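You operate a simulated robot arm through the tools that you are given. There is no shell and no other tool.

You are at the controls of a simulated two-armed robot. One attempt, no reset.

## Task
Pick up the jar from the top of the skein bench with one hand, pass it to the other hand and put it on the grey mat on the skein bench. Set down upright: jar.

It is judged by the outcome, as a careful person would: the job done as asked, and still so three seconds after it is handed in. It fails if anything else is knocked over, pushed out of place, dropped, spilled or broken.

## Robot
Two 7-joint arms with two-finger parallel grippers on one trunk, on a base that moves. Base frame: it is fixed to the floor where the robot stands at the start and does not move with it; the origin is under the middle of the robot, x ahead of it, y to its left, z up; the surface under the hand at the start is at about z = 0.84. Units: m, degrees, N and s.
The left shoulder is at the start at [0.02, 0.113, 1.222], the right one opposite. With the tool pointing down near the work surface each hand reaches from about 0.2 to 0.6 m from the robot's upright axis, wherever it stands, measured 20 degrees to its own side. Places, roughly: grey mat on the skein bench (58x21 cm) [1.02, 0.7, 0.84]. Payload 1.57 kg a hand.
The tool frame of a hand sits at the grasp point between the pads (the TCP): z along the fingers, y along the line on which they close. The tips reach 0.03 m beyond it. The gripper opens to 0.08 m. The fingers are 0.017 m wide and 0.012 m thick; the gripper's body (0.04 by 0.082 m) begins 0.08 m behind the TCP.
Orientation is told as [roll, pitch, yaw] about the base's x, y, z axes, in that order, counted from this pose: with the fingers straight down and closing along the base's y, the tool's x points along the base's -x, its y along +y and its z along -z.

## Interface
- The arms move only by the tool drive_tool. It takes "left_targets", "right_targets" or both (then of equal length, played together; a hand with none holds still); each is a list of rows, each a list of 3 entries, a list of its own where there are three numbers: the opening, from 0 (shut) to 1 (fully open), then the shift along the base's x, y, z in units of 250 mm (1.0 is 250 mm), then the turn, a rotation vector about the base's x, y, z in units of 180 degrees (1.0 is 180 degrees). In form: [[claw, [dx, dy, dz], [wx, wy, wz]], ...]. A call has 1 to 20 rows; each row is the pose to reach, as a shift and turn from the pose commanded when the call began. A call with a number of a shift or a turn outside -1 to 1 is refused whole. Each row takes 0.2 s and may step no farther than 0.05 m and 8.6 degrees from the row before; otherwise, or with a gripper value out of range, the whole call is refused. A pose out of reach is approached as far as the arm can. The call stops where the force on the tool passes 40 N (or 10 N more than at its start, if that is more) or the arm is blocked; 0.2 s more then pass. The fingers move at their own pace (about 0.045 m/s each) and stop on an object; they squeeze with about 25 N. The grip force told is the motor's: it shows also when the fingers shut on nothing. Time passes only in rows, and 0.2 s behind the last, so rows that repeat a pose let the fingers close. The reply holds the time, the measured pose of the TCP, the force on the tool along the base axes, the opening and the grip force, in the units named above and with some noise, with the torque about the TCP (base axes, N m) and any sound that the robot's microphone picked up.
- Cameras (640 x 400 px; columns grow to the right, rows downward): "scene" is now at [0.0929, -0.0031, 1.3378]; the picture's right is [-0.03, -1.00, 0.00], its down [-0.65, 0.02, -0.76] and it looks along [0.76, -0.03, -0.65] (base axes); focal length 242 px, centre (320, 200). "left" rides on the left gripper at [0.072, 0.007, -0.122] in its tool frame; the picture's right is [-0.09, 1.00, 0.00], its down [-0.84, -0.08, -0.54] and it looks along [-0.54, -0.05, 0.84] (tool axes); focal length 238 px, centre (320, 200). "right" rides on the right gripper at [0.072, -0.007, -0.122] in its tool frame; the picture's right is [0.09, 1.00, 0.00], its down [-0.84, 0.08, -0.54] and it looks along [-0.54, 0.05, 0.84] (tool axes); focal length 238 px, centre (320, 200). There is no depth. A picture from a camera that has moved, and an enlarged one, comes with that camera's place and axes in the base frame and with its lens.
- camera(camera): a new picture of that camera. It takes no simulated time.
- slide_trunk(by): moves the trunk up (or, below 0, down) by that many m; the arms and the scene camera ride with it, the base frame stays. It gives what a move gives, with no picture.
- drive_base(legs): drives the robot by 1 to 6 legs, each [ahead, left, turn to the left] in m, m and degrees, along the robot's own axes; the way and the turn of a leg run together, so that a leg with both is an arc; at most 1.5 m and 180 degrees a leg. The arms and the cameras ride along, it lands a little off, and it stops where it bumps. It gives what a move gives.
- turn_head(pan, tilt): turns the head with the scene camera to pan (to the left, within 80 degrees either way) and tilt (down, from -29 to 69), counted from straight ahead of the robot. It gives what a move gives.
- inspect(camera, box): a new picture of the part [left, top, right, bottom] of that camera's present view, enlarged. It takes no simulated time.
- close_job(): hands the job in; it is judged then, once.

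Places have to be worked out from the pictures, the camera data and where the tool is seen. Open the grippers and draw the arms clear of the work before you hand the job in, unless the task says otherwise.

The tools are called after "Call:" as name(argument=value, ...) on one line, values as JSON. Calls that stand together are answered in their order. drive_tool: Moves the arms, as the interface text tells. Its arguments: {"type":"object","properties":{"left_targets":{"type":"array","items":{"type":"array"}},"right_targets":{"type":"array","items":{"type":"array"}}},"required":[]} The other tools are called the same way: slide_trunk (by) moves the trunk up or down; drive_base (legs) drives the base; turn_head (pan, tilt) turns the head that bears the scene camera; camera (camera) takes a picture; inspect (camera, box) takes an enlarged picture of a part of a camera's view; close_job () hands the job in.

At the start:

```text
t: 0.0
left_eef_pos: [0.4638, 0.1669, 1.1044]
left_tcp_rot: [0.0, 0.0, 0.0]
left_contact_force: [0.3, 0.0, -0.5]
left_torque: [-0.02, 0.03, 0.03]
left_finger_gap: 0.08
left_grasp_force: 0.0
right_eef_pos: [0.4093, -0.215, 1.17]
right_tcp_rot: [0.0, 0.1, 0.1]
right_contact_force: [0.0, 0.7, -0.1]
right_torque: [0.02, 0.01, 0.02]
right_finger_gap: 0.0801
right_grasp_force: 0.0
trunk travel left (down, up): [-0.275, 0.295]
robot x, y, heading: [-0.0024, -0.0003, 0.0]
head pan, tilt (commanded): [-1.9, 40.3]
```

scene: 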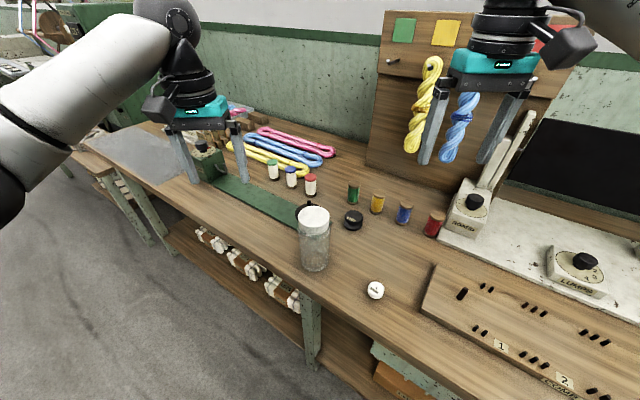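
right: 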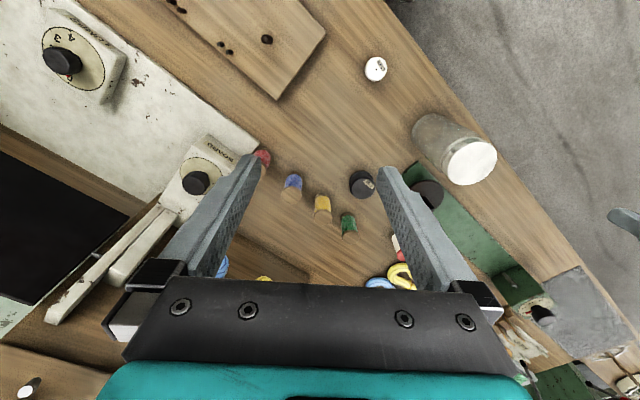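
left: 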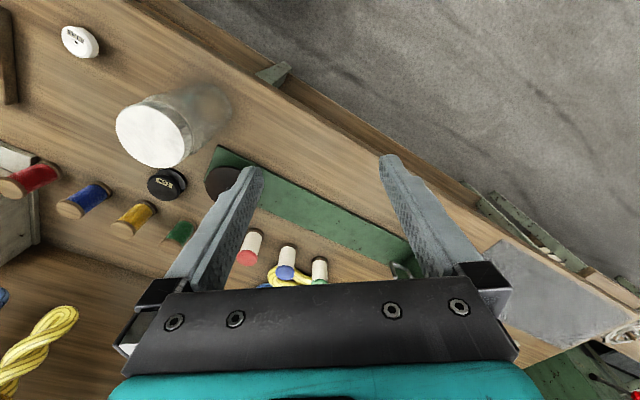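

I start by looking closer at the jar, its surroundings and the mat before moving anything.

Call:
inspect(camera="scene", box=[220, 150, 420, 310])

Call:
inspect(camera="scene", box=[40, 80, 280, 250])

Call:
inspect(camera="left", box=[40, 40, 300, 240])

Call:
inspect(camera="right", box=[340, 40, 640, 240])

```text
2.50 times, centred on (320, 230) of scene
camera zoom: at [0.0929, -0.0031, 1.3378], right [-0.03, -1.0, 0.0], down [-0.65, 0.02, -0.76], along [0.76, -0.03, -0.65], focal length 605 px, centre (320, 125)
```

zoom: 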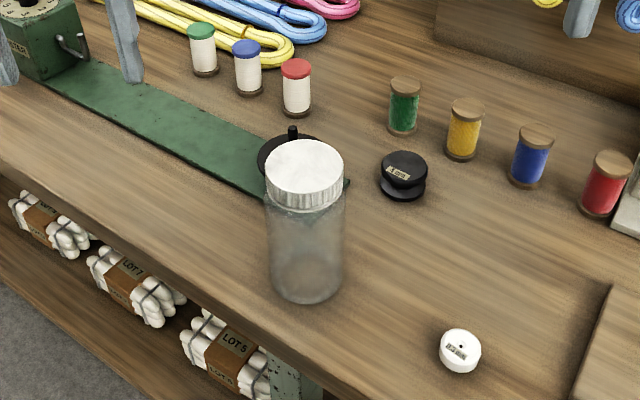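

```text
2.35 times, centred on (160, 165) of scene
camera zoom: at [0.0929, -0.0031, 1.3378], right [-0.03, -1.0, 0.0], down [-0.65, 0.02, -0.76], along [0.76, -0.03, -0.65], focal length 569 px, centre (696, 282)
```

zoom: 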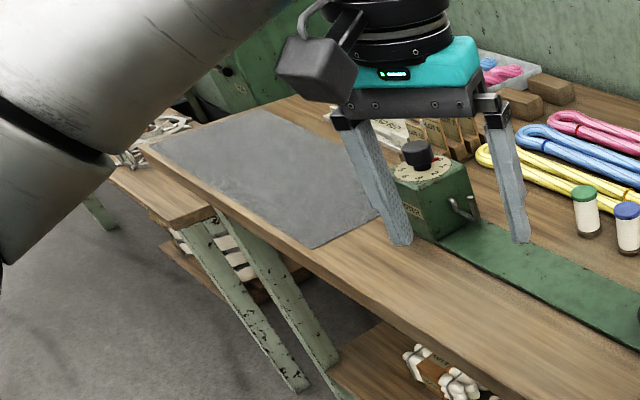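

```text
2.00 times, centred on (170, 140) of left
camera zoom: at [0.3906, 0.1738, 1.2248], right [0.09, 1.0, 0.0], down [0.84, -0.08, 0.54], along [0.54, -0.05, -0.84], focal length 477 px, centre (620, 320)
```

zoom: 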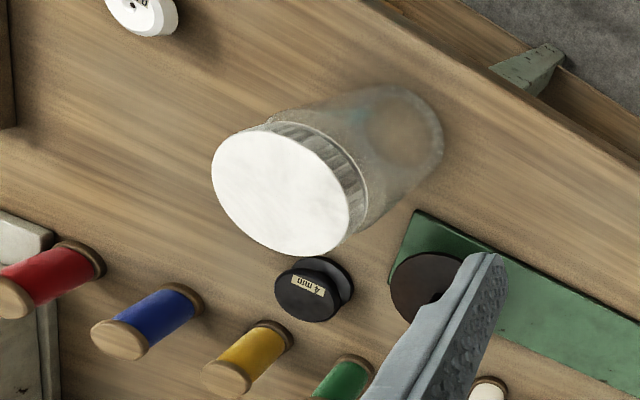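

```text
2.00 times, centred on (490, 140) of right
camera zoom: at [0.3378, -0.2227, 1.2935], right [-0.09, 1.0, 0.0], down [0.84, 0.08, 0.54], along [0.54, 0.05, -0.84], focal length 477 px, centre (-20, 320)
```

zoom: 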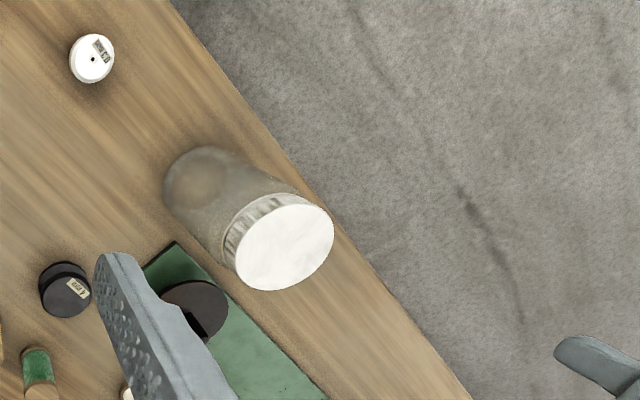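

The jar works out at about (0.456, -0.006), roughly 0.07 m wide with its lid top near z 0.98. The bench front edge runs at about 54° to my x axis. Before planning the route I turn the head left to see the mat and the floor along the bench.

Call:
turn_head(pan=40, tilt=35)

```text
t: 1.1
left_eef_pos: [0.4641, 0.1672, 1.104]
left_tcp_rot: [0.0, 0.0, 0.0]
left_contact_force: [-0.6, 0.5, -0.6]
left_torque: [0.0, 0.01, 0.0]
left_finger_gap: 0.0803
left_grasp_force: 0.0
right_eef_pos: [0.4087, -0.2153, 1.171]
right_tcp_rot: [0.0, 0.0, -0.1]
right_contact_force: [-0.8, -0.4, 0.2]
right_torque: [-0.01, -0.02, 0.02]
right_finger_gap: 0.08
right_grasp_force: 0.1
trunk travel left (down, up): [-0.275, 0.295]
robot x, y, heading: [-0.0011, -0.0012, 0.0]
head pan, tilt (commanded): [40.0, 35.0]
```

Now a picture toward the mat.

Call:
camera(camera="scene")

```text
taken
camera scene: at [0.0756, 0.0562, 1.3458], right [0.64, -0.77, 0.0], down [-0.44, -0.37, -0.82], along [0.63, 0.53, -0.57], focal length 242 px, centre (320, 200)
```

scene: 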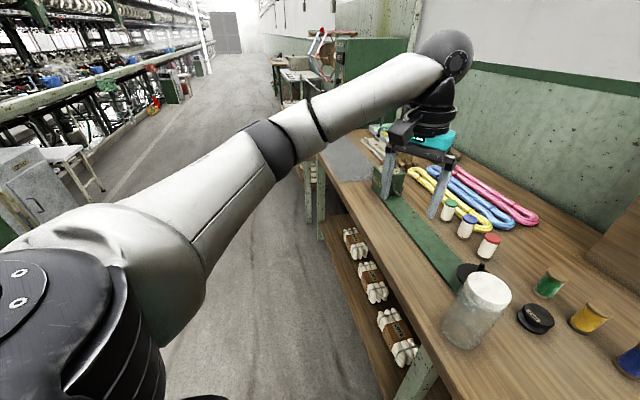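

The aisle along the bench is wide open; the left arm hides part of it. I enlarge the area around the mat.

Call:
inspect(camera="scene", box=[260, 30, 460, 230])

Call:
turn_head(pan=0, tilt=55)

```text
2.00 times, centred on (360, 130) of scene
camera zoom: at [0.0756, 0.0562, 1.3458], right [0.64, -0.77, 0.0], down [-0.44, -0.37, -0.82], along [0.63, 0.53, -0.57], focal length 484 px, centre (240, 340)
```

zoom: 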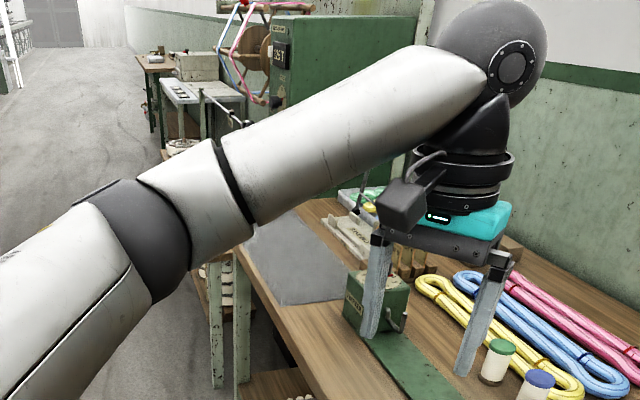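

```text
t: 2.2
left_eef_pos: [0.4639, 0.1687, 1.1038]
left_tcp_rot: [0.1, 0.0, 0.0]
left_contact_force: [-0.4, -0.5, 0.0]
left_torque: [-0.03, -0.01, 0.0]
left_finger_gap: 0.0802
left_grasp_force: 0.0
right_eef_pos: [0.4083, -0.2152, 1.1703]
right_tcp_rot: [0.1, 0.0, 0.0]
right_contact_force: [0.5, -0.2, -0.5]
right_torque: [0.0, 0.0, 0.04]
right_finger_gap: 0.0803
right_grasp_force: 0.1
trunk travel left (down, up): [-0.275, 0.295]
robot x, y, heading: [-0.0008, -0.0014, -0.3]
head pan, tilt (commanded): [0.0, 55.0]
```

Base is clear to travel left along the aisle. Now I take a closer look at the jar from the steeper head angle for its size and position.

Call:
camera(camera="scene")

Call:
inspect(camera="scene", box=[250, 100, 400, 220])

```text
taken
camera scene: at [0.0802, -0.0002, 1.3176], right [0.0, -1.0, 0.0], down [-0.82, 0.0, -0.57], along [0.57, 0.0, -0.82], focal length 242 px, centre (320, 200)
```

scene: 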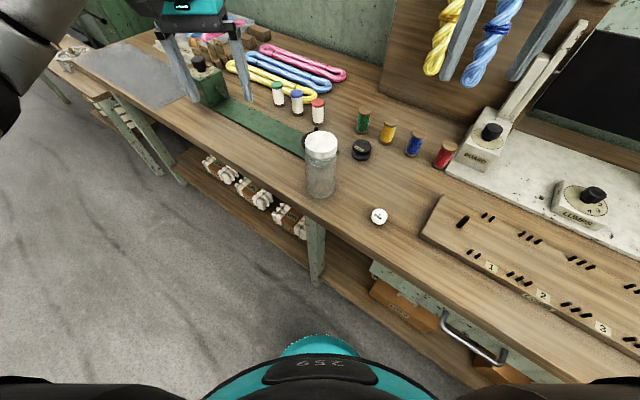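

```text
3.33 times, centred on (325, 160) of scene
camera zoom: at [0.0802, -0.0002, 1.3176], right [0.0, -1.0, 0.0], down [-0.82, 0.0, -0.57], along [0.57, 0.0, -0.82], focal length 806 px, centre (303, 333)
```

zoom: 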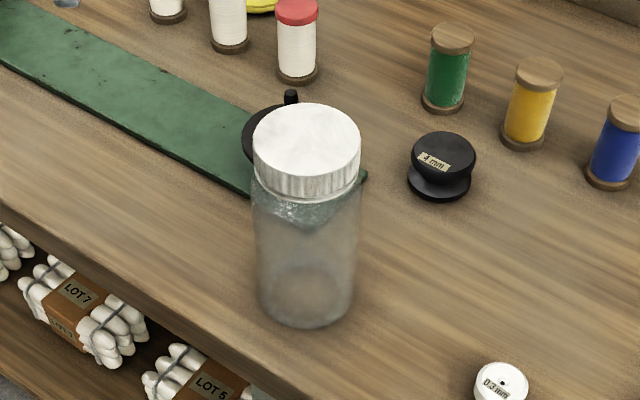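

Jar: body about 0.071 m wide, lid about 0.066 m, top about z 0.98, centre near (0.45, -0.005). Plan: the right hand takes it from above near the lid, the left takes it lower from a tilted side approach, then I drive to the mat. First I put the right hand above the jar and draw the left hand aside.

Call:
drive_tool(right_targets=[[1, [0.03, 0.14, -0.04], [0, 0, 0]], [1, [0.06, 0.28, -0.09], [0, 0, 0]], [1, [0.09, 0.42, -0.14], [0, 0, 0]], [1, [0.12, 0.56, -0.19], [0, 0, 0]], [1, [0.15, 0.7, -0.24], [0, 0, 0]], [1, [0.172, 0.836, -0.28], [0, 0, 0]], [1, [0.172, 0.836, -0.28], [0, 0, 0]]], left_targets=[[1, [-0.06, 0.07, 0], [0, 0, 0]], [1, [-0.12, 0.14, 0], [0, 0, 0]], [1, [-0.18, 0.21, 0], [0, 0, 0]], [1, [-0.24, 0.28, 0], [0, 0, 0]], [1, [-0.3, 0.35, 0], [0, 0, 0]], [1, [-0.32, 0.4, 0], [0, 0, 0]], [1, [-0.32, 0.4, 0], [0, 0, 0]]])

```text
t: 3.8
left_eef_pos: [0.3841, 0.2658, 1.103]
left_tcp_rot: [0.0, 0.0, -0.1]
left_contact_force: [-0.6, 0.0, 0.0]
left_torque: [-0.01, 0.01, -0.02]
left_finger_gap: 0.0801
left_grasp_force: 0.1
right_eef_pos: [0.4534, -0.0057, 1.1018]
right_tcp_rot: [0.0, 0.0, -0.1]
right_contact_force: [0.0, -0.1, 0.5]
right_torque: [0.01, 0.02, 0.03]
right_finger_gap: 0.0799
right_grasp_force: 0.2
trunk travel left (down, up): [-0.275, 0.295]
robot x, y, heading: [-0.0011, 0.0006, 0.1]
head pan, tilt (commanded): [0.0, 55.0]
```

The right TCP is at (0.453, -0.006, 1.102). I check the jar's centring from the right hand's camera and from the head.

Call:
camera(camera="right")

Call:
camera(camera="scene")

Call:
camera(camera="left")

```text
taken
camera right: at [0.3827, -0.0134, 1.2237], right [-0.09, 1.0, 0.0], down [0.84, 0.08, 0.54], along [0.54, 0.05, -0.84], focal length 238 px, centre (320, 200)
```

right: 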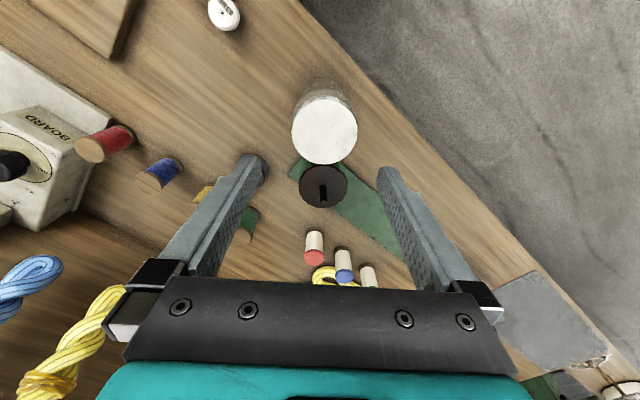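

```text
taken
camera scene: at [0.0802, -0.0007, 1.3176], right [0.0, -1.0, 0.0], down [-0.82, 0.0, -0.57], along [0.57, 0.0, -0.82], focal length 242 px, centre (320, 200)
```

scene: 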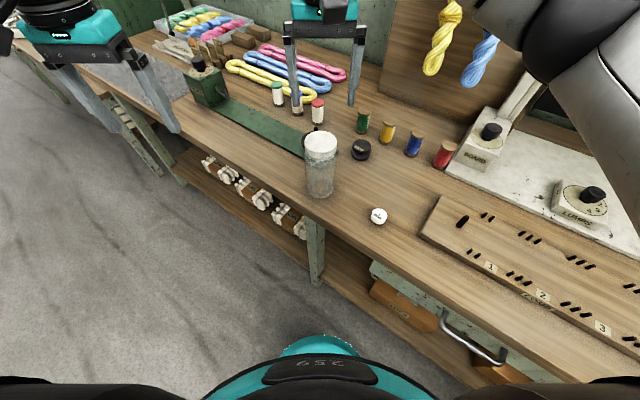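

```text
taken
camera left: at [0.3106, 0.272, 1.2243], right [0.09, 1.0, 0.0], down [0.84, -0.08, 0.54], along [0.54, -0.05, -0.84], focal length 238 px, centre (320, 200)
```

left: 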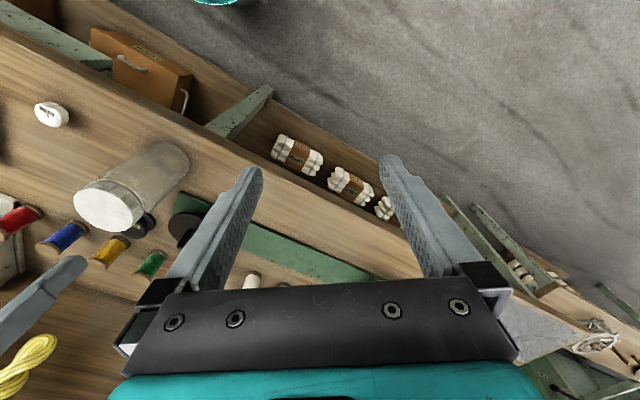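

I enlarge the jar in the right-hand view to get its centre precisely.

Call:
inspect(camera="right", box=[270, 60, 390, 220])

Call:
inspect(camera="left", box=[50, 120, 210, 250])

Call:
inspect(camera="scene", box=[280, 110, 370, 210])

```text
2.50 times, centred on (330, 140) of right
camera zoom: at [0.3827, -0.0134, 1.2237], right [-0.09, 1.0, 0.0], down [0.84, 0.08, 0.54], along [0.54, 0.05, -0.84], focal length 596 px, centre (295, 350)
```

zoom: 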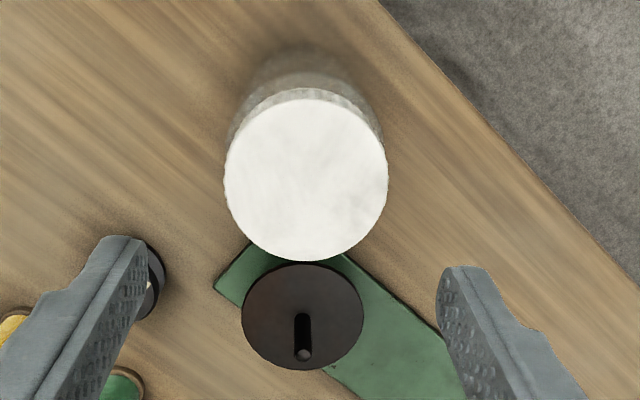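

```text
3.08 times, centred on (130, 185) of left
camera zoom: at [0.3106, 0.272, 1.2243], right [0.09, 1.0, 0.0], down [0.84, -0.08, 0.54], along [0.54, -0.05, -0.84], focal length 733 px, centre (905, 246)
```

zoom: 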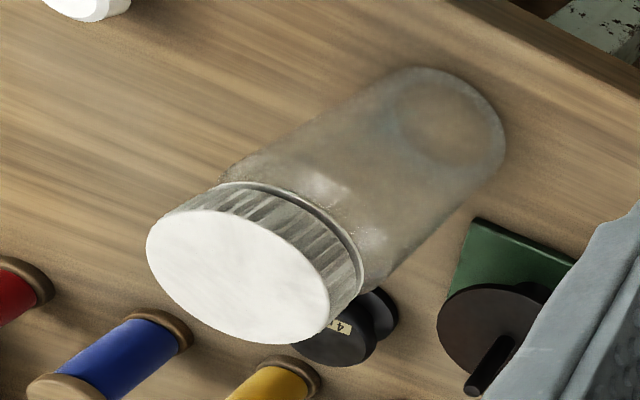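

```text
4.00 times, centred on (325, 160) of scene
camera zoom: at [0.0802, -0.0007, 1.3176], right [0.0, -1.0, 0.0], down [-0.82, 0.0, -0.57], along [0.57, 0.0, -0.82], focal length 968 px, centre (300, 360)
```

zoom: 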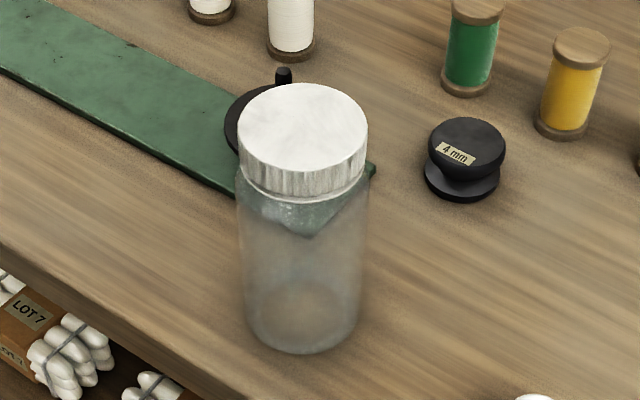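

From the right and left cameras together, the lid centre is about (0.454, -0.002) with its top near z 0.987, so I shift 4 mm left. I descend until the tips are just above the lid and check again.

Call:
drive_tool(right_targets=[[1, [0.004, 0.016, -0.1], [0, 0, 0]], [1, [0.004, 0.016, -0.2], [0, 0, 0]], [1, [0.004, 0.016, -0.28], [0, 0, 0]], [1, [0.004, 0.016, -0.28], [0, 0, 0]]])

Call:
camera(camera="right")

Call:
inspect(camera="right", box=[240, 90, 400, 230])

Call:
inspect(camera="scene", box=[260, 60, 390, 210])

Call:
inspect(camera="left", box=[20, 120, 220, 270])

```text
t: 4.8
left_eef_pos: [0.3838, 0.2668, 1.1028]
left_tcp_rot: [0.0, 0.0, 0.0]
left_contact_force: [0.0, -0.5, -0.7]
left_torque: [-0.01, -0.01, 0.0]
left_finger_gap: 0.0801
left_grasp_force: 0.1
right_eef_pos: [0.452, -0.0013, 1.0282]
right_tcp_rot: [0.0, -0.1, 0.1]
right_contact_force: [-0.2, 0.4, -0.5]
right_torque: [0.02, 0.0, -0.02]
right_finger_gap: 0.0802
right_grasp_force: 0.1
trunk travel left (down, up): [-0.275, 0.295]
robot x, y, heading: [0.0003, -0.0017, 0.0]
head pan, tilt (commanded): [0.0, 55.0]
```

```text
taken
camera right: at [0.3823, -0.0089, 1.1522], right [-0.09, 1.0, 0.0], down [0.84, 0.08, 0.54], along [0.54, 0.05, -0.84], focal length 238 px, centre (320, 200)
```

right: 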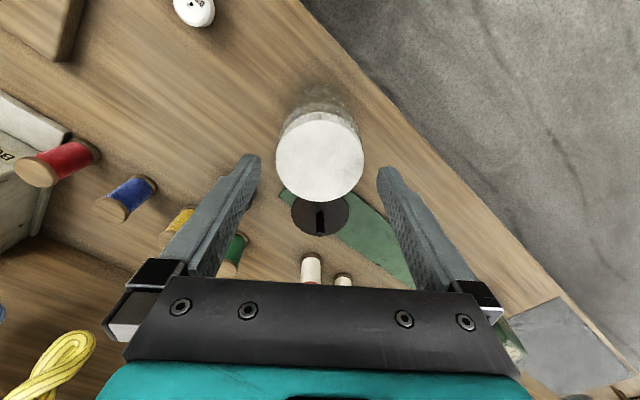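

```text
2.86 times, centred on (320, 160) of right
camera zoom: at [0.3823, -0.0089, 1.1522], right [-0.09, 1.0, 0.0], down [0.84, 0.08, 0.54], along [0.54, 0.05, -0.84], focal length 681 px, centre (320, 314)
```

zoom: 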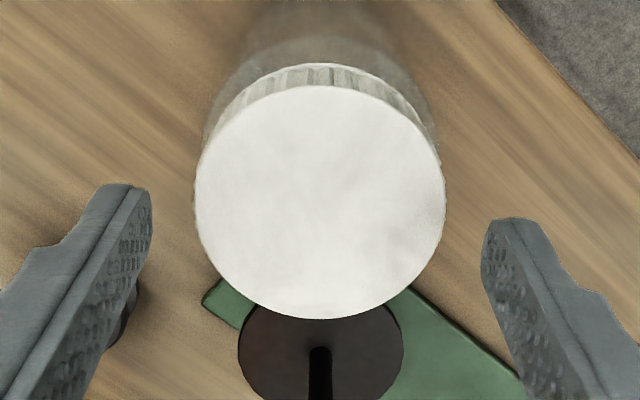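

```text
2.67 times, centred on (325, 135) of scene
camera zoom: at [0.0802, -0.0003, 1.3176], right [0.0, -1.0, 0.0], down [-0.82, 0.0, -0.57], along [0.57, 0.0, -0.82], focal length 645 px, centre (307, 373)
```

zoom: 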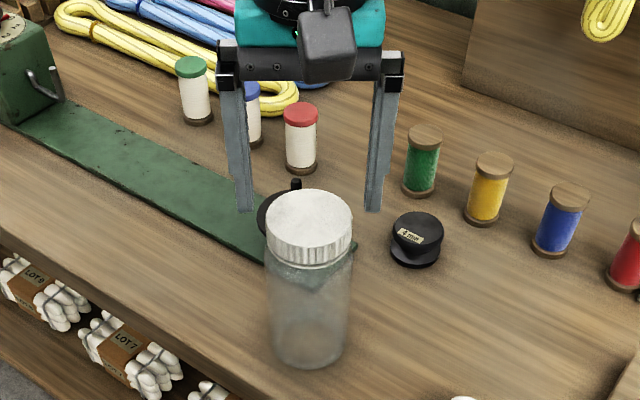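

```text
2.67 times, centred on (120, 195) of left
camera zoom: at [0.3108, 0.2722, 1.2243], right [0.09, 1.0, 0.0], down [0.84, -0.08, 0.54], along [0.54, -0.05, -0.84], focal length 636 px, centre (853, 213)
```

zoom: 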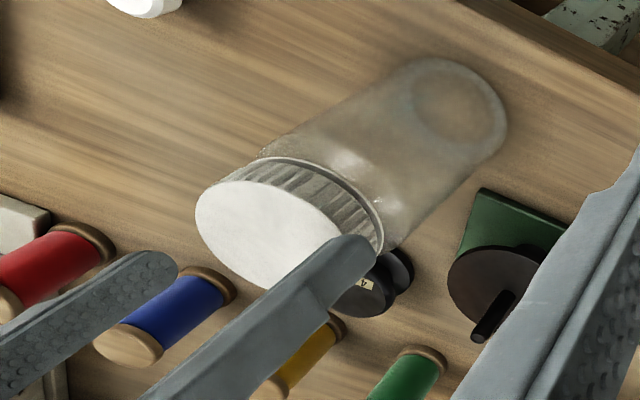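

The lid sits centred between the fingers in all views (within 1–2 mm). I descend along the jar to TCP z about 0.947, which puts the tips about 7 cm above the bench.

Call:
drive_tool(right_targets=[[1, [-0.005, 0, -0.06], [0, 0, 0]], [1, [-0.005, 0, -0.12], [0, 0, 0]], [1, [-0.005, 0, -0.18], [0, 0, 0]], [1, [-0.005, 0, -0.24], [0, 0, 0]], [1, [-0.005, 0, -0.3], [0, 0, 0]], [1, [-0.005, 0, -0.325], [0, 0, 0]], [1, [-0.005, 0, -0.325], [0, 0, 0]]])

Call:
camera(camera="right")

Call:
inspect(camera="scene", box=[260, 80, 390, 210])

Call:
inspect(camera="left", box=[20, 100, 240, 270])

```text
t: 6.4
left_eef_pos: [0.3843, 0.2668, 1.103]
left_tcp_rot: [-0.1, 0.0, 0.0]
left_contact_force: [0.2, -0.5, 0.0]
left_torque: [-0.02, -0.01, 0.01]
left_finger_gap: 0.0799
left_grasp_force: 0.1
right_eef_pos: [0.4523, -0.0017, 0.9473]
right_tcp_rot: [0.0, -0.1, 0.1]
right_contact_force: [0.4, 0.3, 0.2]
right_torque: [-0.02, -0.01, 0.02]
right_finger_gap: 0.08
right_grasp_force: 0.1
trunk travel left (down, up): [-0.275, 0.295]
robot x, y, heading: [0.0011, -0.0004, 0.2]
head pan, tilt (commanded): [0.0, 55.0]
```

```text
taken
camera right: at [0.3806, -0.0094, 1.0716], right [-0.09, 1.0, 0.0], down [0.84, 0.08, 0.54], along [0.54, 0.05, -0.84], focal length 238 px, centre (320, 200)
```

right: 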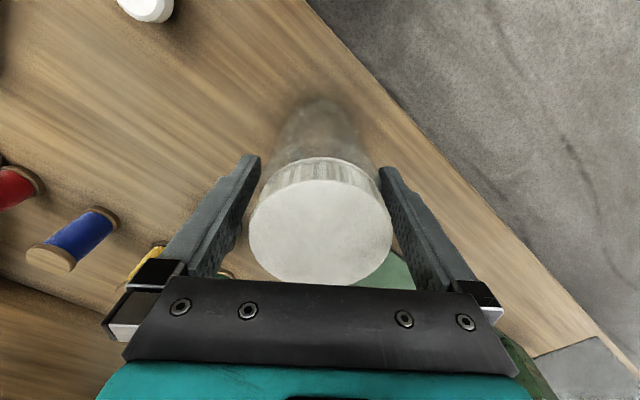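

```text
3.08 times, centred on (325, 145) of scene
camera zoom: at [0.0802, -0.0003, 1.3175], right [0.0, -1.0, 0.0], down [-0.82, 0.0, -0.57], along [0.57, 0.0, -0.82], focal length 744 px, centre (305, 369)
```

zoom: 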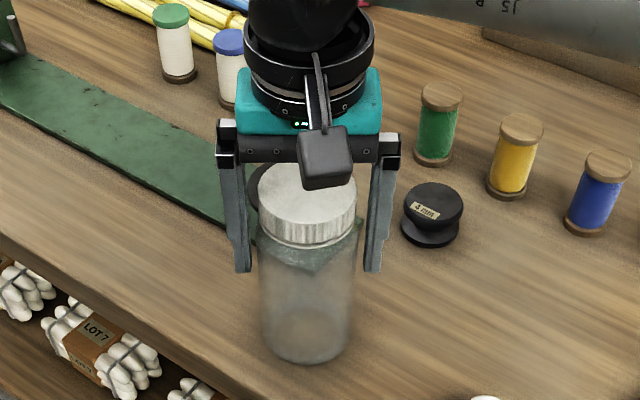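

```text
2.35 times, centred on (130, 185) of left
camera zoom: at [0.3108, 0.2722, 1.2242], right [0.09, 1.0, 0.0], down [0.84, -0.08, 0.54], along [0.54, -0.05, -0.84], focal length 561 px, centre (767, 235)
```

zoom: 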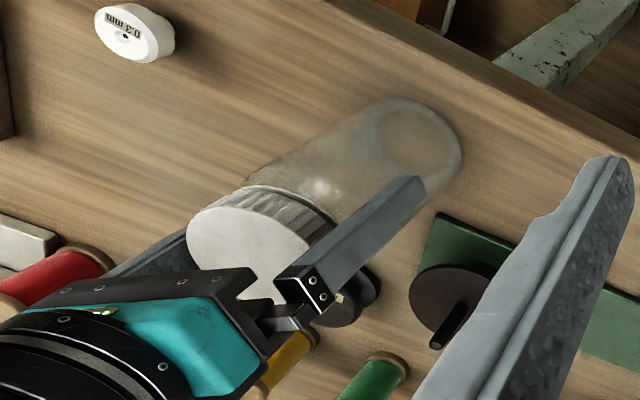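

The fingers straddle the jar with no contact force. I close the right gripper and wait for it to settle.

Call:
drive_tool(right_targets=[[0, [0, 0, 0], [0, 0, 0]], [0, [0, 0, 0], [0, 0, 0]], [0, [0, 0, 0], [0, 0, 0]], [0, [0, 0, 0], [0, 0, 0]]])

```text
t: 7.4
left_eef_pos: [0.3846, 0.2659, 1.1029]
left_tcp_rot: [-0.1, -0.1, 0.1]
left_contact_force: [1.3, 0.0, -0.1]
left_torque: [-0.04, -0.01, 0.04]
left_finger_gap: 0.0798
left_grasp_force: 0.0
right_eef_pos: [0.452, -0.0015, 0.9475]
right_tcp_rot: [0.0, 0.0, 0.0]
right_contact_force: [-0.3, 0.8, 0.1]
right_torque: [0.02, 0.04, 0.05]
right_finger_gap: 0.069
right_grasp_force: 25.4
trunk travel left (down, up): [-0.275, 0.295]
robot x, y, heading: [-0.0007, -0.0006, 0.0]
head pan, tilt (commanded): [0.0, 55.0]
```

Gripped at 0.069 m with 25 N. I lift slowly 3 cm and check the load.

Call:
drive_tool(right_targets=[[0, [0, 0, 0.02], [0, 0, 0]], [0, [0, 0, 0.06], [0, 0, 0]], [0, [0, 0, 0.12], [0, 0, 0]], [0, [0, 0, 0.12], [0, 0, 0]]])

Call:
inspect(camera="left", box=[20, 80, 240, 270])

Call:
inspect(camera="scene", box=[260, 80, 390, 210])

```text
t: 8.4
left_eef_pos: [0.384, 0.2659, 1.103]
left_tcp_rot: [0.0, 0.0, 0.0]
left_contact_force: [1.2, 0.1, -0.2]
left_torque: [-0.02, 0.02, -0.02]
left_finger_gap: 0.08
left_grasp_force: 0.0
right_eef_pos: [0.4499, -0.003, 0.9776]
right_tcp_rot: [0.0, 0.0, 0.0]
right_contact_force: [0.1, 0.1, -1.3]
right_torque: [0.0, -0.02, -0.01]
right_finger_gap: 0.0692
right_grasp_force: 24.8
trunk travel left (down, up): [-0.275, 0.295]
robot x, y, heading: [-0.0042, 0.0031, 0.2]
head pan, tilt (commanded): [0.0, 55.0]
```

```text
2.11 times, centred on (130, 175) of left
camera zoom: at [0.3109, 0.2722, 1.2242], right [0.09, 1.0, 0.0], down [0.84, -0.08, 0.54], along [0.54, -0.05, -0.84], focal length 502 px, centre (720, 253)
```

zoom: 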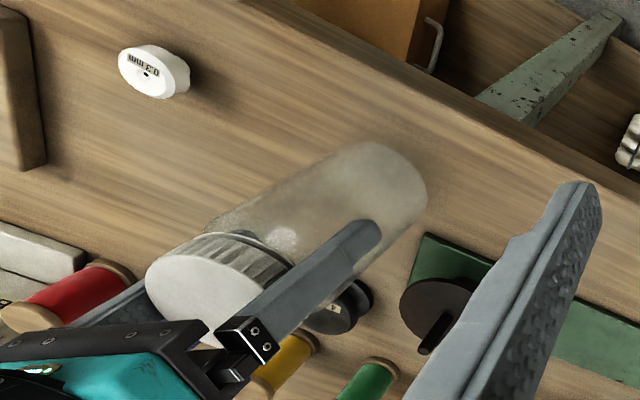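

```text
3.08 times, centred on (325, 145) of scene
camera zoom: at [0.0803, -0.0003, 1.3175], right [0.0, -1.0, 0.0], down [-0.82, 0.0, -0.57], along [0.57, 0.0, -0.82], focal length 744 px, centre (305, 369)
```

zoom: 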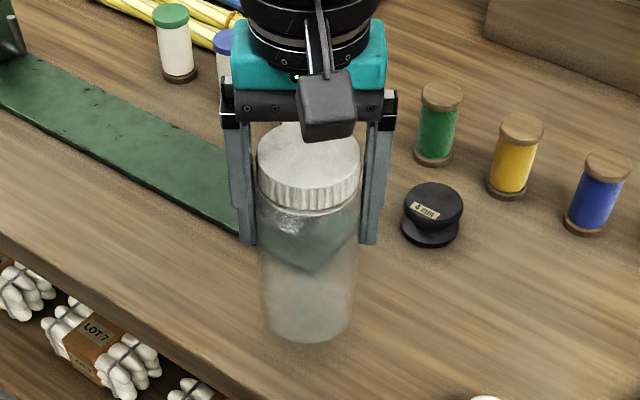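

Jar lifted cleanly (about 1.3 N load). I raise it to the handover spot near (0.48, 0.02, 1.13) with the right hand yawed -30°, while the left hand turns to a pose pointing forward-right and 40° below horizontal.

Call:
drive_tool(right_targets=[[0, [0.015, 0.011, 0.076], [0, 0, -0.0208]], [0, [0.03, 0.022, 0.152], [0, 0, -0.0417]], [0, [0.045, 0.033, 0.228], [0, 0, -0.0625]], [0, [0.06, 0.044, 0.304], [0, 0, -0.0833]], [0, [0.075, 0.055, 0.38], [0, 0, -0.1042]], [0, [0.09, 0.066, 0.456], [0, 0, -0.125]], [0, [0.105, 0.077, 0.532], [0, 0, -0.1458]], [0, [0.12, 0.088, 0.608], [0, 0, -0.1667]], [0, [0.12, 0.088, 0.608], [0, 0, -0.1667]]], left_targets=[[1, [0, 0, 0], [-0.0121, -0.0333, -0.026]], [1, [0, 0, 0], [-0.0242, -0.0665, -0.0519]], [1, [0, 0, 0], [-0.0363, -0.0998, -0.0779]], [1, [0, 0, 0], [-0.0484, -0.1331, -0.1039]], [1, [0, 0, 0], [-0.0605, -0.1663, -0.1298]], [1, [0, 0, 0], [-0.0726, -0.1996, -0.1558]], [1, [0, 0, 0], [-0.0847, -0.2328, -0.1817]], [1, [0, 0, 0], [-0.0968, -0.2661, -0.2077]], [1, [0, 0, 0], [-0.0968, -0.2661, -0.2077]]])

Call:
camera(camera="scene")

Call:
camera(camera="left")

Call:
camera(camera="right")

```text
t: 10.4
left_eef_pos: [0.3833, 0.2685, 1.1051]
left_tcp_rot: [0.0, -50.0, -40.0]
left_contact_force: [-0.2, 0.6, -0.4]
left_torque: [0.02, 0.0, -0.03]
left_finger_gap: 0.0797
left_grasp_force: 0.1
right_eef_pos: [0.4834, 0.0196, 1.1297]
right_tcp_rot: [0.0, -0.1, -30.2]
right_contact_force: [-0.5, 0.7, -0.9]
right_torque: [-0.01, 0.0, 0.0]
right_finger_gap: 0.069
right_grasp_force: 25.1
trunk travel left (down, up): [-0.275, 0.295]
robot x, y, heading: [-0.0013, -0.0016, 0.1]
head pan, tilt (commanded): [0.0, 55.0]
```

```text
taken
camera scene: at [0.0804, -0.0005, 1.3175], right [0.0, -1.0, 0.0], down [-0.82, 0.0, -0.57], along [0.57, 0.0, -0.82], focal length 242 px, centre (320, 200)
```

scene: 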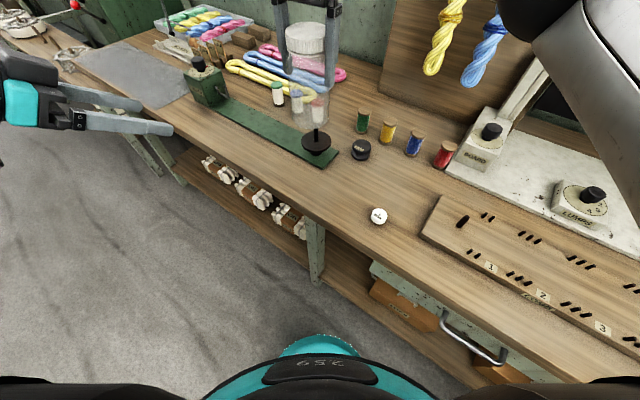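

```text
taken
camera left: at [0.2794, 0.3622, 1.1269], right [0.69, 0.72, 0.07], down [0.04, -0.14, 0.99], along [0.73, -0.67, -0.13], focal length 238 px, centre (320, 200)
```

left: 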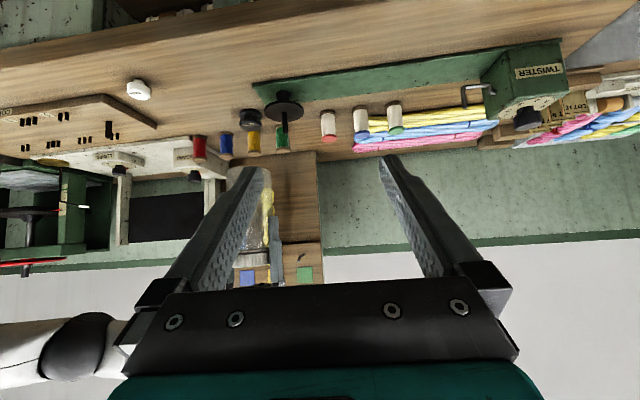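

```text
taken
camera right: at [0.4177, 0.0489, 1.2527], right [0.42, 0.91, 0.0], down [0.76, -0.35, 0.54], along [0.49, -0.23, -0.84], focal length 238 px, centre (320, 200)
```

right: 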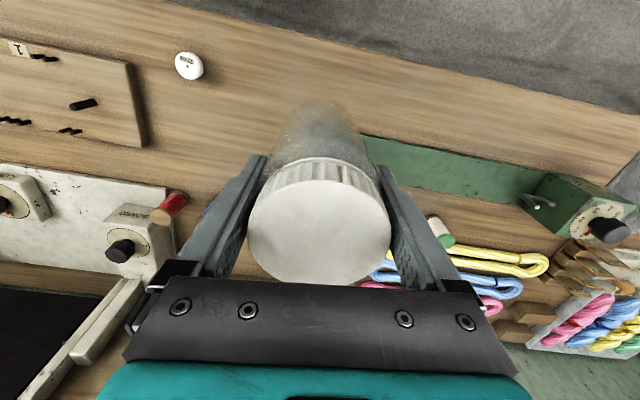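

Orientation reached exactly ([0, -50, -40]). I bring the left hand to a standoff 14 cm behind the jar's lower part at (0.376, 0.110, 1.063) and level the head to watch.

Call:
drive_tool(left_targets=[[1, [-0.006, -0.126, -0.034], [0, 0, 0]], [1, [-0.012, -0.252, -0.067], [0, 0, 0]], [1, [-0.018, -0.378, -0.1], [0, 0, 0]], [1, [-0.024, -0.504, -0.134], [0, 0, 0]], [1, [-0.028, -0.634, -0.168], [0, 0, 0]], [1, [-0.028, -0.634, -0.168], [0, 0, 0]]])

Call:
turn_head(pan=3, tilt=28)

Call:
camera(camera="scene")

Call:
camera(camera="left")

Call:
camera(camera="right")

```text
t: 11.8
left_eef_pos: [0.377, 0.1087, 1.0598]
left_tcp_rot: [0.1, -50.1, -40.0]
left_contact_force: [0.0, 0.0, -0.7]
left_torque: [0.04, 0.0, 0.01]
left_finger_gap: 0.0801
left_grasp_force: 0.1
right_eef_pos: [0.4814, 0.019, 1.1294]
right_tcp_rot: [0.1, 0.1, -30.0]
right_contact_force: [0.0, 0.2, -1.3]
right_torque: [0.02, -0.01, -0.03]
right_finger_gap: 0.0689
right_grasp_force: 25.2
trunk travel left (down, up): [-0.275, 0.295]
robot x, y, heading: [-0.0021, -0.0017, 0.0]
head pan, tilt (commanded): [0.0, 55.0]
```

```text
t: 12.7
left_eef_pos: [0.3761, 0.1081, 1.0599]
left_tcp_rot: [0.0, -50.0, -40.1]
left_contact_force: [-0.2, 0.0, -1.2]
left_torque: [-0.01, -0.02, 0.0]
left_finger_gap: 0.0802
left_grasp_force: 0.1
right_eef_pos: [0.4826, 0.0183, 1.1295]
right_tcp_rot: [0.0, 0.0, -30.0]
right_contact_force: [-0.3, -0.1, -1.3]
right_torque: [0.0, 0.01, 0.0]
right_finger_gap: 0.0693
right_grasp_force: 25.0
trunk travel left (down, up): [-0.275, 0.295]
robot x, y, heading: [0.0003, -0.002, -0.2]
head pan, tilt (commanded): [3.0, 28.0]
```

```text
taken
camera scene: at [0.0993, 0.0045, 1.3567], right [0.05, -1.0, 0.0], down [-0.47, -0.02, -0.88], along [0.88, 0.05, -0.47], focal length 242 px, centre (320, 200)
```

scene: 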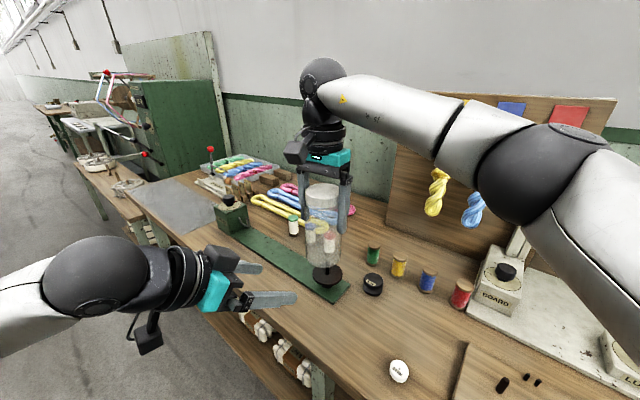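

```text
taken
camera left: at [0.272, 0.2026, 1.0826], right [0.69, 0.72, 0.07], down [0.04, -0.14, 0.99], along [0.73, -0.67, -0.13], focal length 238 px, centre (320, 200)
```

left: 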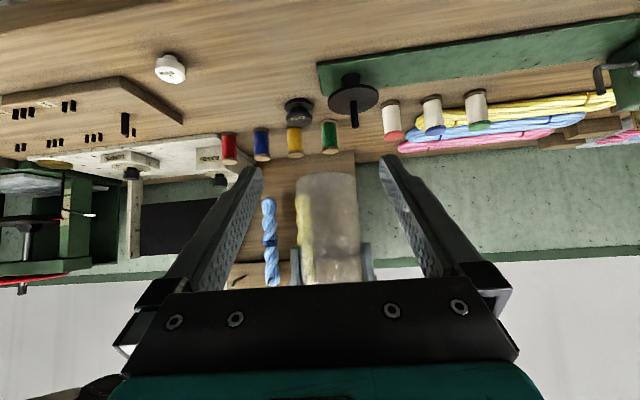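

```text
taken
camera right: at [0.4176, 0.0489, 1.2525], right [0.42, 0.91, 0.0], down [0.76, -0.35, 0.54], along [0.49, -0.23, -0.84], focal length 238 px, centre (320, 200)
```

right: 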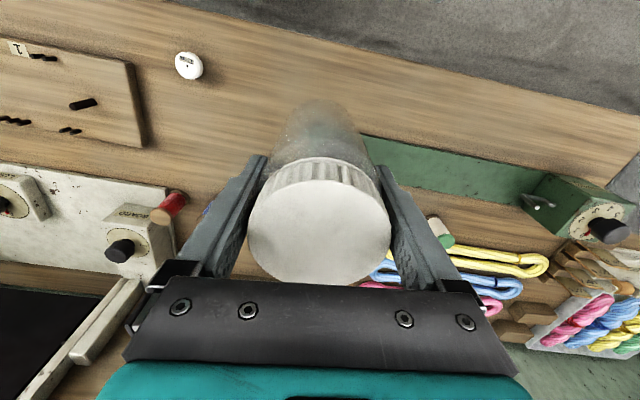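

The jar hangs nicely in front of the open left hand. I enlarge the left view to measure the sideways centring before I approach.

Call:
inspect(camera="left", box=[240, 150, 420, 300])

Call:
inspect(camera="scene", box=[180, 130, 400, 330])

```text
2.67 times, centred on (330, 225) of left
camera zoom: at [0.272, 0.2026, 1.0826], right [0.69, 0.72, 0.07], down [0.04, -0.14, 0.99], along [0.73, -0.67, -0.13], focal length 636 px, centre (293, 133)
```

zoom: 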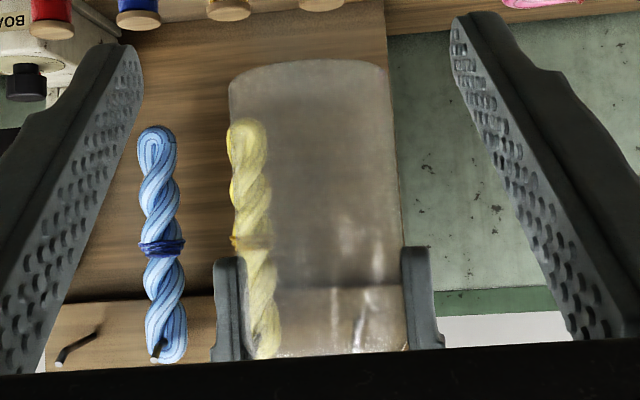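

```text
2.00 times, centred on (290, 230) of scene
camera zoom: at [0.0993, 0.0045, 1.3567], right [0.05, -1.0, 0.0], down [-0.47, -0.02, -0.88], along [0.88, 0.05, -0.47], focal length 484 px, centre (380, 140)
```

zoom: 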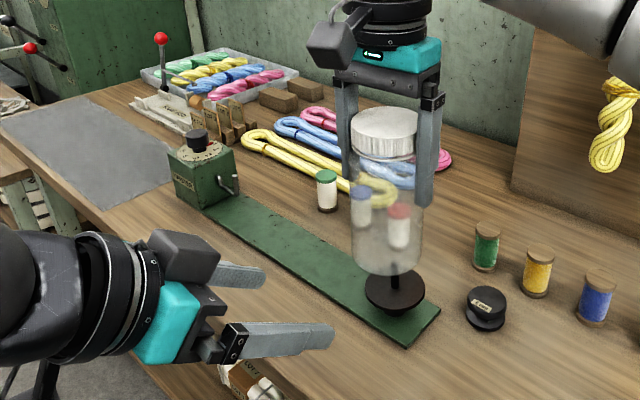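

Sideways error is about 1 mm, well inside the 5 mm clearance each side. I advance horizontally, stopping about 3 cm short to look.

Call:
drive_tool(left_targets=[[1, [0.066, -0.056, 0], [0, 0, 0]], [1, [0.132, -0.112, 0], [0, 0, 0]], [1, [0.198, -0.168, 0], [0, 0, 0]], [1, [0.264, -0.224, 0], [0, 0, 0]], [1, [0.33, -0.28, 0], [0, 0, 0]], [1, [0.33, -0.28, 0], [0, 0, 0]]])

Call:
camera(camera="left")

Call:
inspect(camera="scene", box=[220, 110, 400, 300])

Call:
camera(camera="right")

```text
t: 14.1
left_eef_pos: [0.4592, 0.0375, 1.06]
left_tcp_rot: [0.0, -50.0, -40.0]
left_contact_force: [0.7, -0.1, -0.2]
left_torque: [-0.01, 0.0, 0.05]
left_finger_gap: 0.0801
left_grasp_force: 0.1
right_eef_pos: [0.4827, 0.0201, 1.1298]
right_tcp_rot: [0.1, 0.1, -30.1]
right_contact_force: [1.3, 0.1, -0.5]
right_torque: [0.01, 0.01, -0.01]
right_finger_gap: 0.0692
right_grasp_force: 25.1
trunk travel left (down, up): [-0.275, 0.295]
robot x, y, heading: [-0.001, 0.0031, 0.0]
head pan, tilt (commanded): [3.0, 28.0]
```

```text
taken
camera left: at [0.3559, 0.1322, 1.0824], right [0.69, 0.72, 0.07], down [0.04, -0.14, 0.99], along [0.73, -0.67, -0.13], focal length 238 px, centre (320, 200)
```

left: 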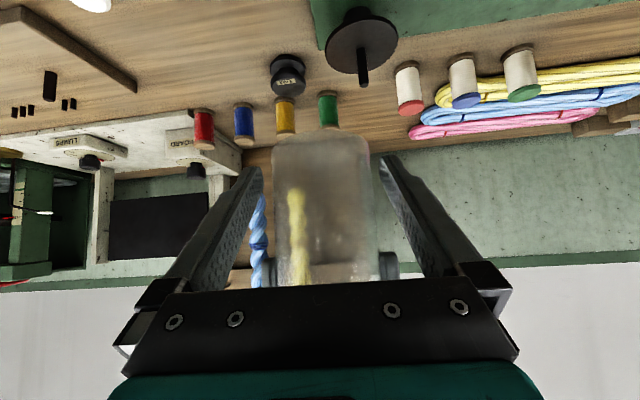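

```text
2.11 times, centred on (310, 205) of scene
camera zoom: at [0.0991, 0.0046, 1.3568], right [0.05, -1.0, 0.0], down [-0.47, -0.02, -0.88], along [0.88, 0.05, -0.47], focal length 509 px, centre (341, 190)
```

zoom: 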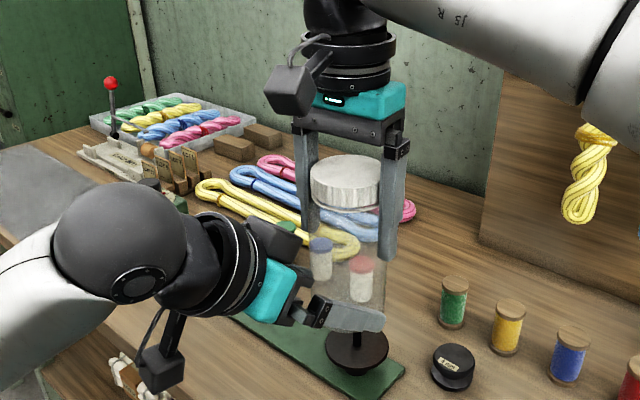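

```text
taken
camera right: at [0.4174, 0.0491, 1.2525], right [0.42, 0.91, 0.0], down [0.76, -0.35, 0.54], along [0.49, -0.23, -0.84], focal length 238 px, centre (320, 200)
```

right: 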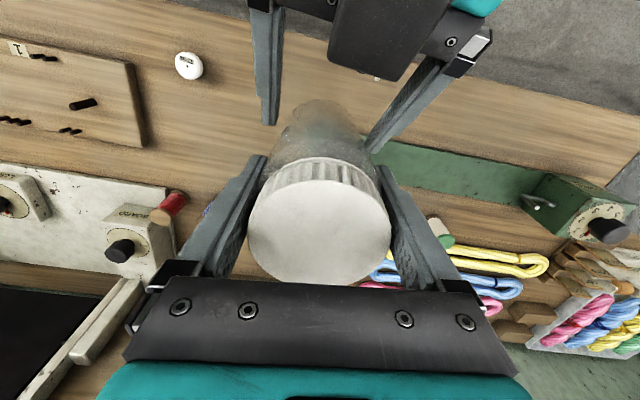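

A dark housing on the upper side of the left gripper would come within a few mm of the jar at this tilt. I flatten the tilt to 30° below horizontal and raise the hand 12 mm, which clears it, then check again before the last advance.

Call:
drive_tool(left_targets=[[1, [0, 0, 0.025], [-0.0179, -0.0213, 0]], [1, [0, 0, 0.05], [-0.0357, -0.0426, 0]], [1, [0, 0, 0.05], [-0.0357, -0.0426, 0]]])

Call:
camera(camera="left")

Call:
inspect(camera="scene", box=[220, 110, 400, 300])

Call:
camera(camera="right")

```text
t: 14.9
left_eef_pos: [0.4601, 0.039, 1.0715]
left_tcp_rot: [-0.1, -59.9, -40.0]
left_contact_force: [-0.5, 0.7, 0.1]
left_torque: [0.0, 0.0, 0.01]
left_finger_gap: 0.0799
left_grasp_force: 0.0
right_eef_pos: [0.4822, 0.0198, 1.1306]
right_tcp_rot: [0.0, 0.0, -30.0]
right_contact_force: [-0.4, 0.3, -0.7]
right_torque: [-0.01, -0.04, 0.03]
right_finger_gap: 0.0692
right_grasp_force: 25.3
trunk travel left (down, up): [-0.275, 0.295]
robot x, y, heading: [-0.0017, -0.0015, -0.0]
head pan, tilt (commanded): [3.0, 28.0]
```

```text
taken
camera left: at [0.3555, 0.1344, 1.0707], right [0.68, 0.73, 0.08], down [-0.09, -0.03, 1.0], along [0.73, -0.68, 0.05], focal length 238 px, centre (320, 200)
```

left: 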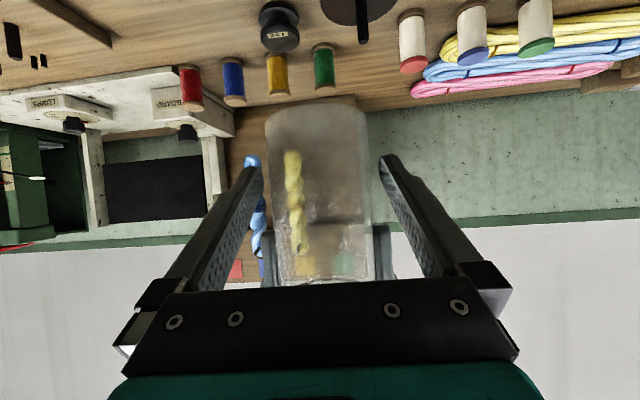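

```text
2.11 times, centred on (310, 205) of scene
camera zoom: at [0.0993, 0.0044, 1.3567], right [0.05, -1.0, 0.0], down [-0.47, -0.02, -0.88], along [0.88, 0.05, -0.47], focal length 509 px, centre (341, 190)
```

zoom: 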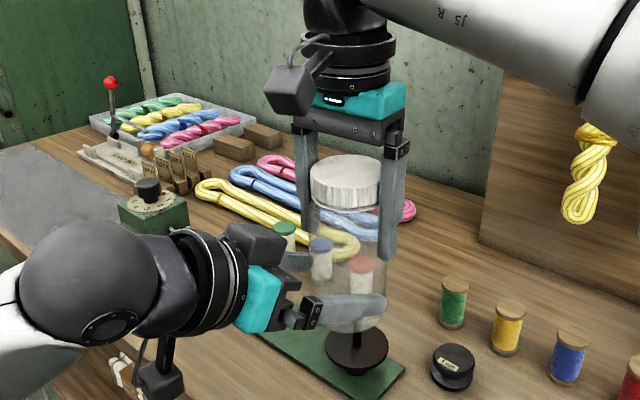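

```text
taken
camera right: at [0.4176, 0.0489, 1.2525], right [0.42, 0.91, 0.0], down [0.76, -0.35, 0.54], along [0.49, -0.23, -0.84], focal length 238 px, centre (320, 200)
```

right: 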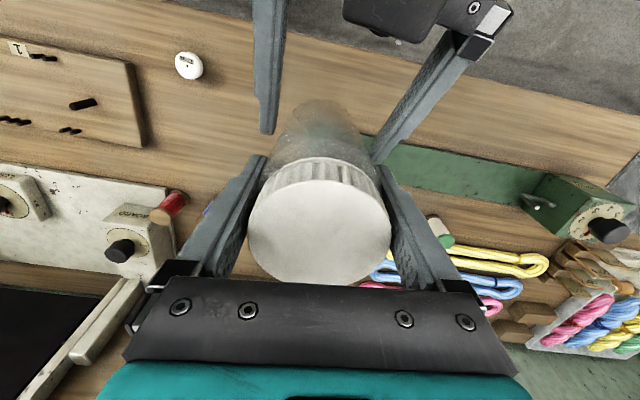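

Orientation now [0, -60, -40], and the housing is clear. I enlarge the left view once more to confirm the centring.

Call:
inspect(camera="left", box=[230, 90, 420, 290])

```text
2.00 times, centred on (325, 190) of left
camera zoom: at [0.3555, 0.1344, 1.0707], right [0.68, 0.73, 0.08], down [-0.09, -0.03, 1.0], along [0.73, -0.68, 0.05], focal length 477 px, centre (310, 220)
```

zoom: 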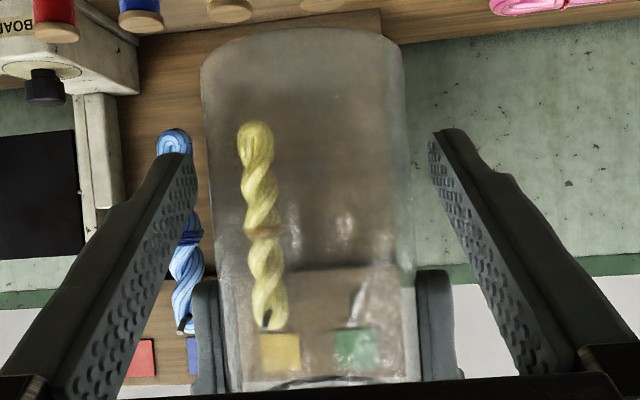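

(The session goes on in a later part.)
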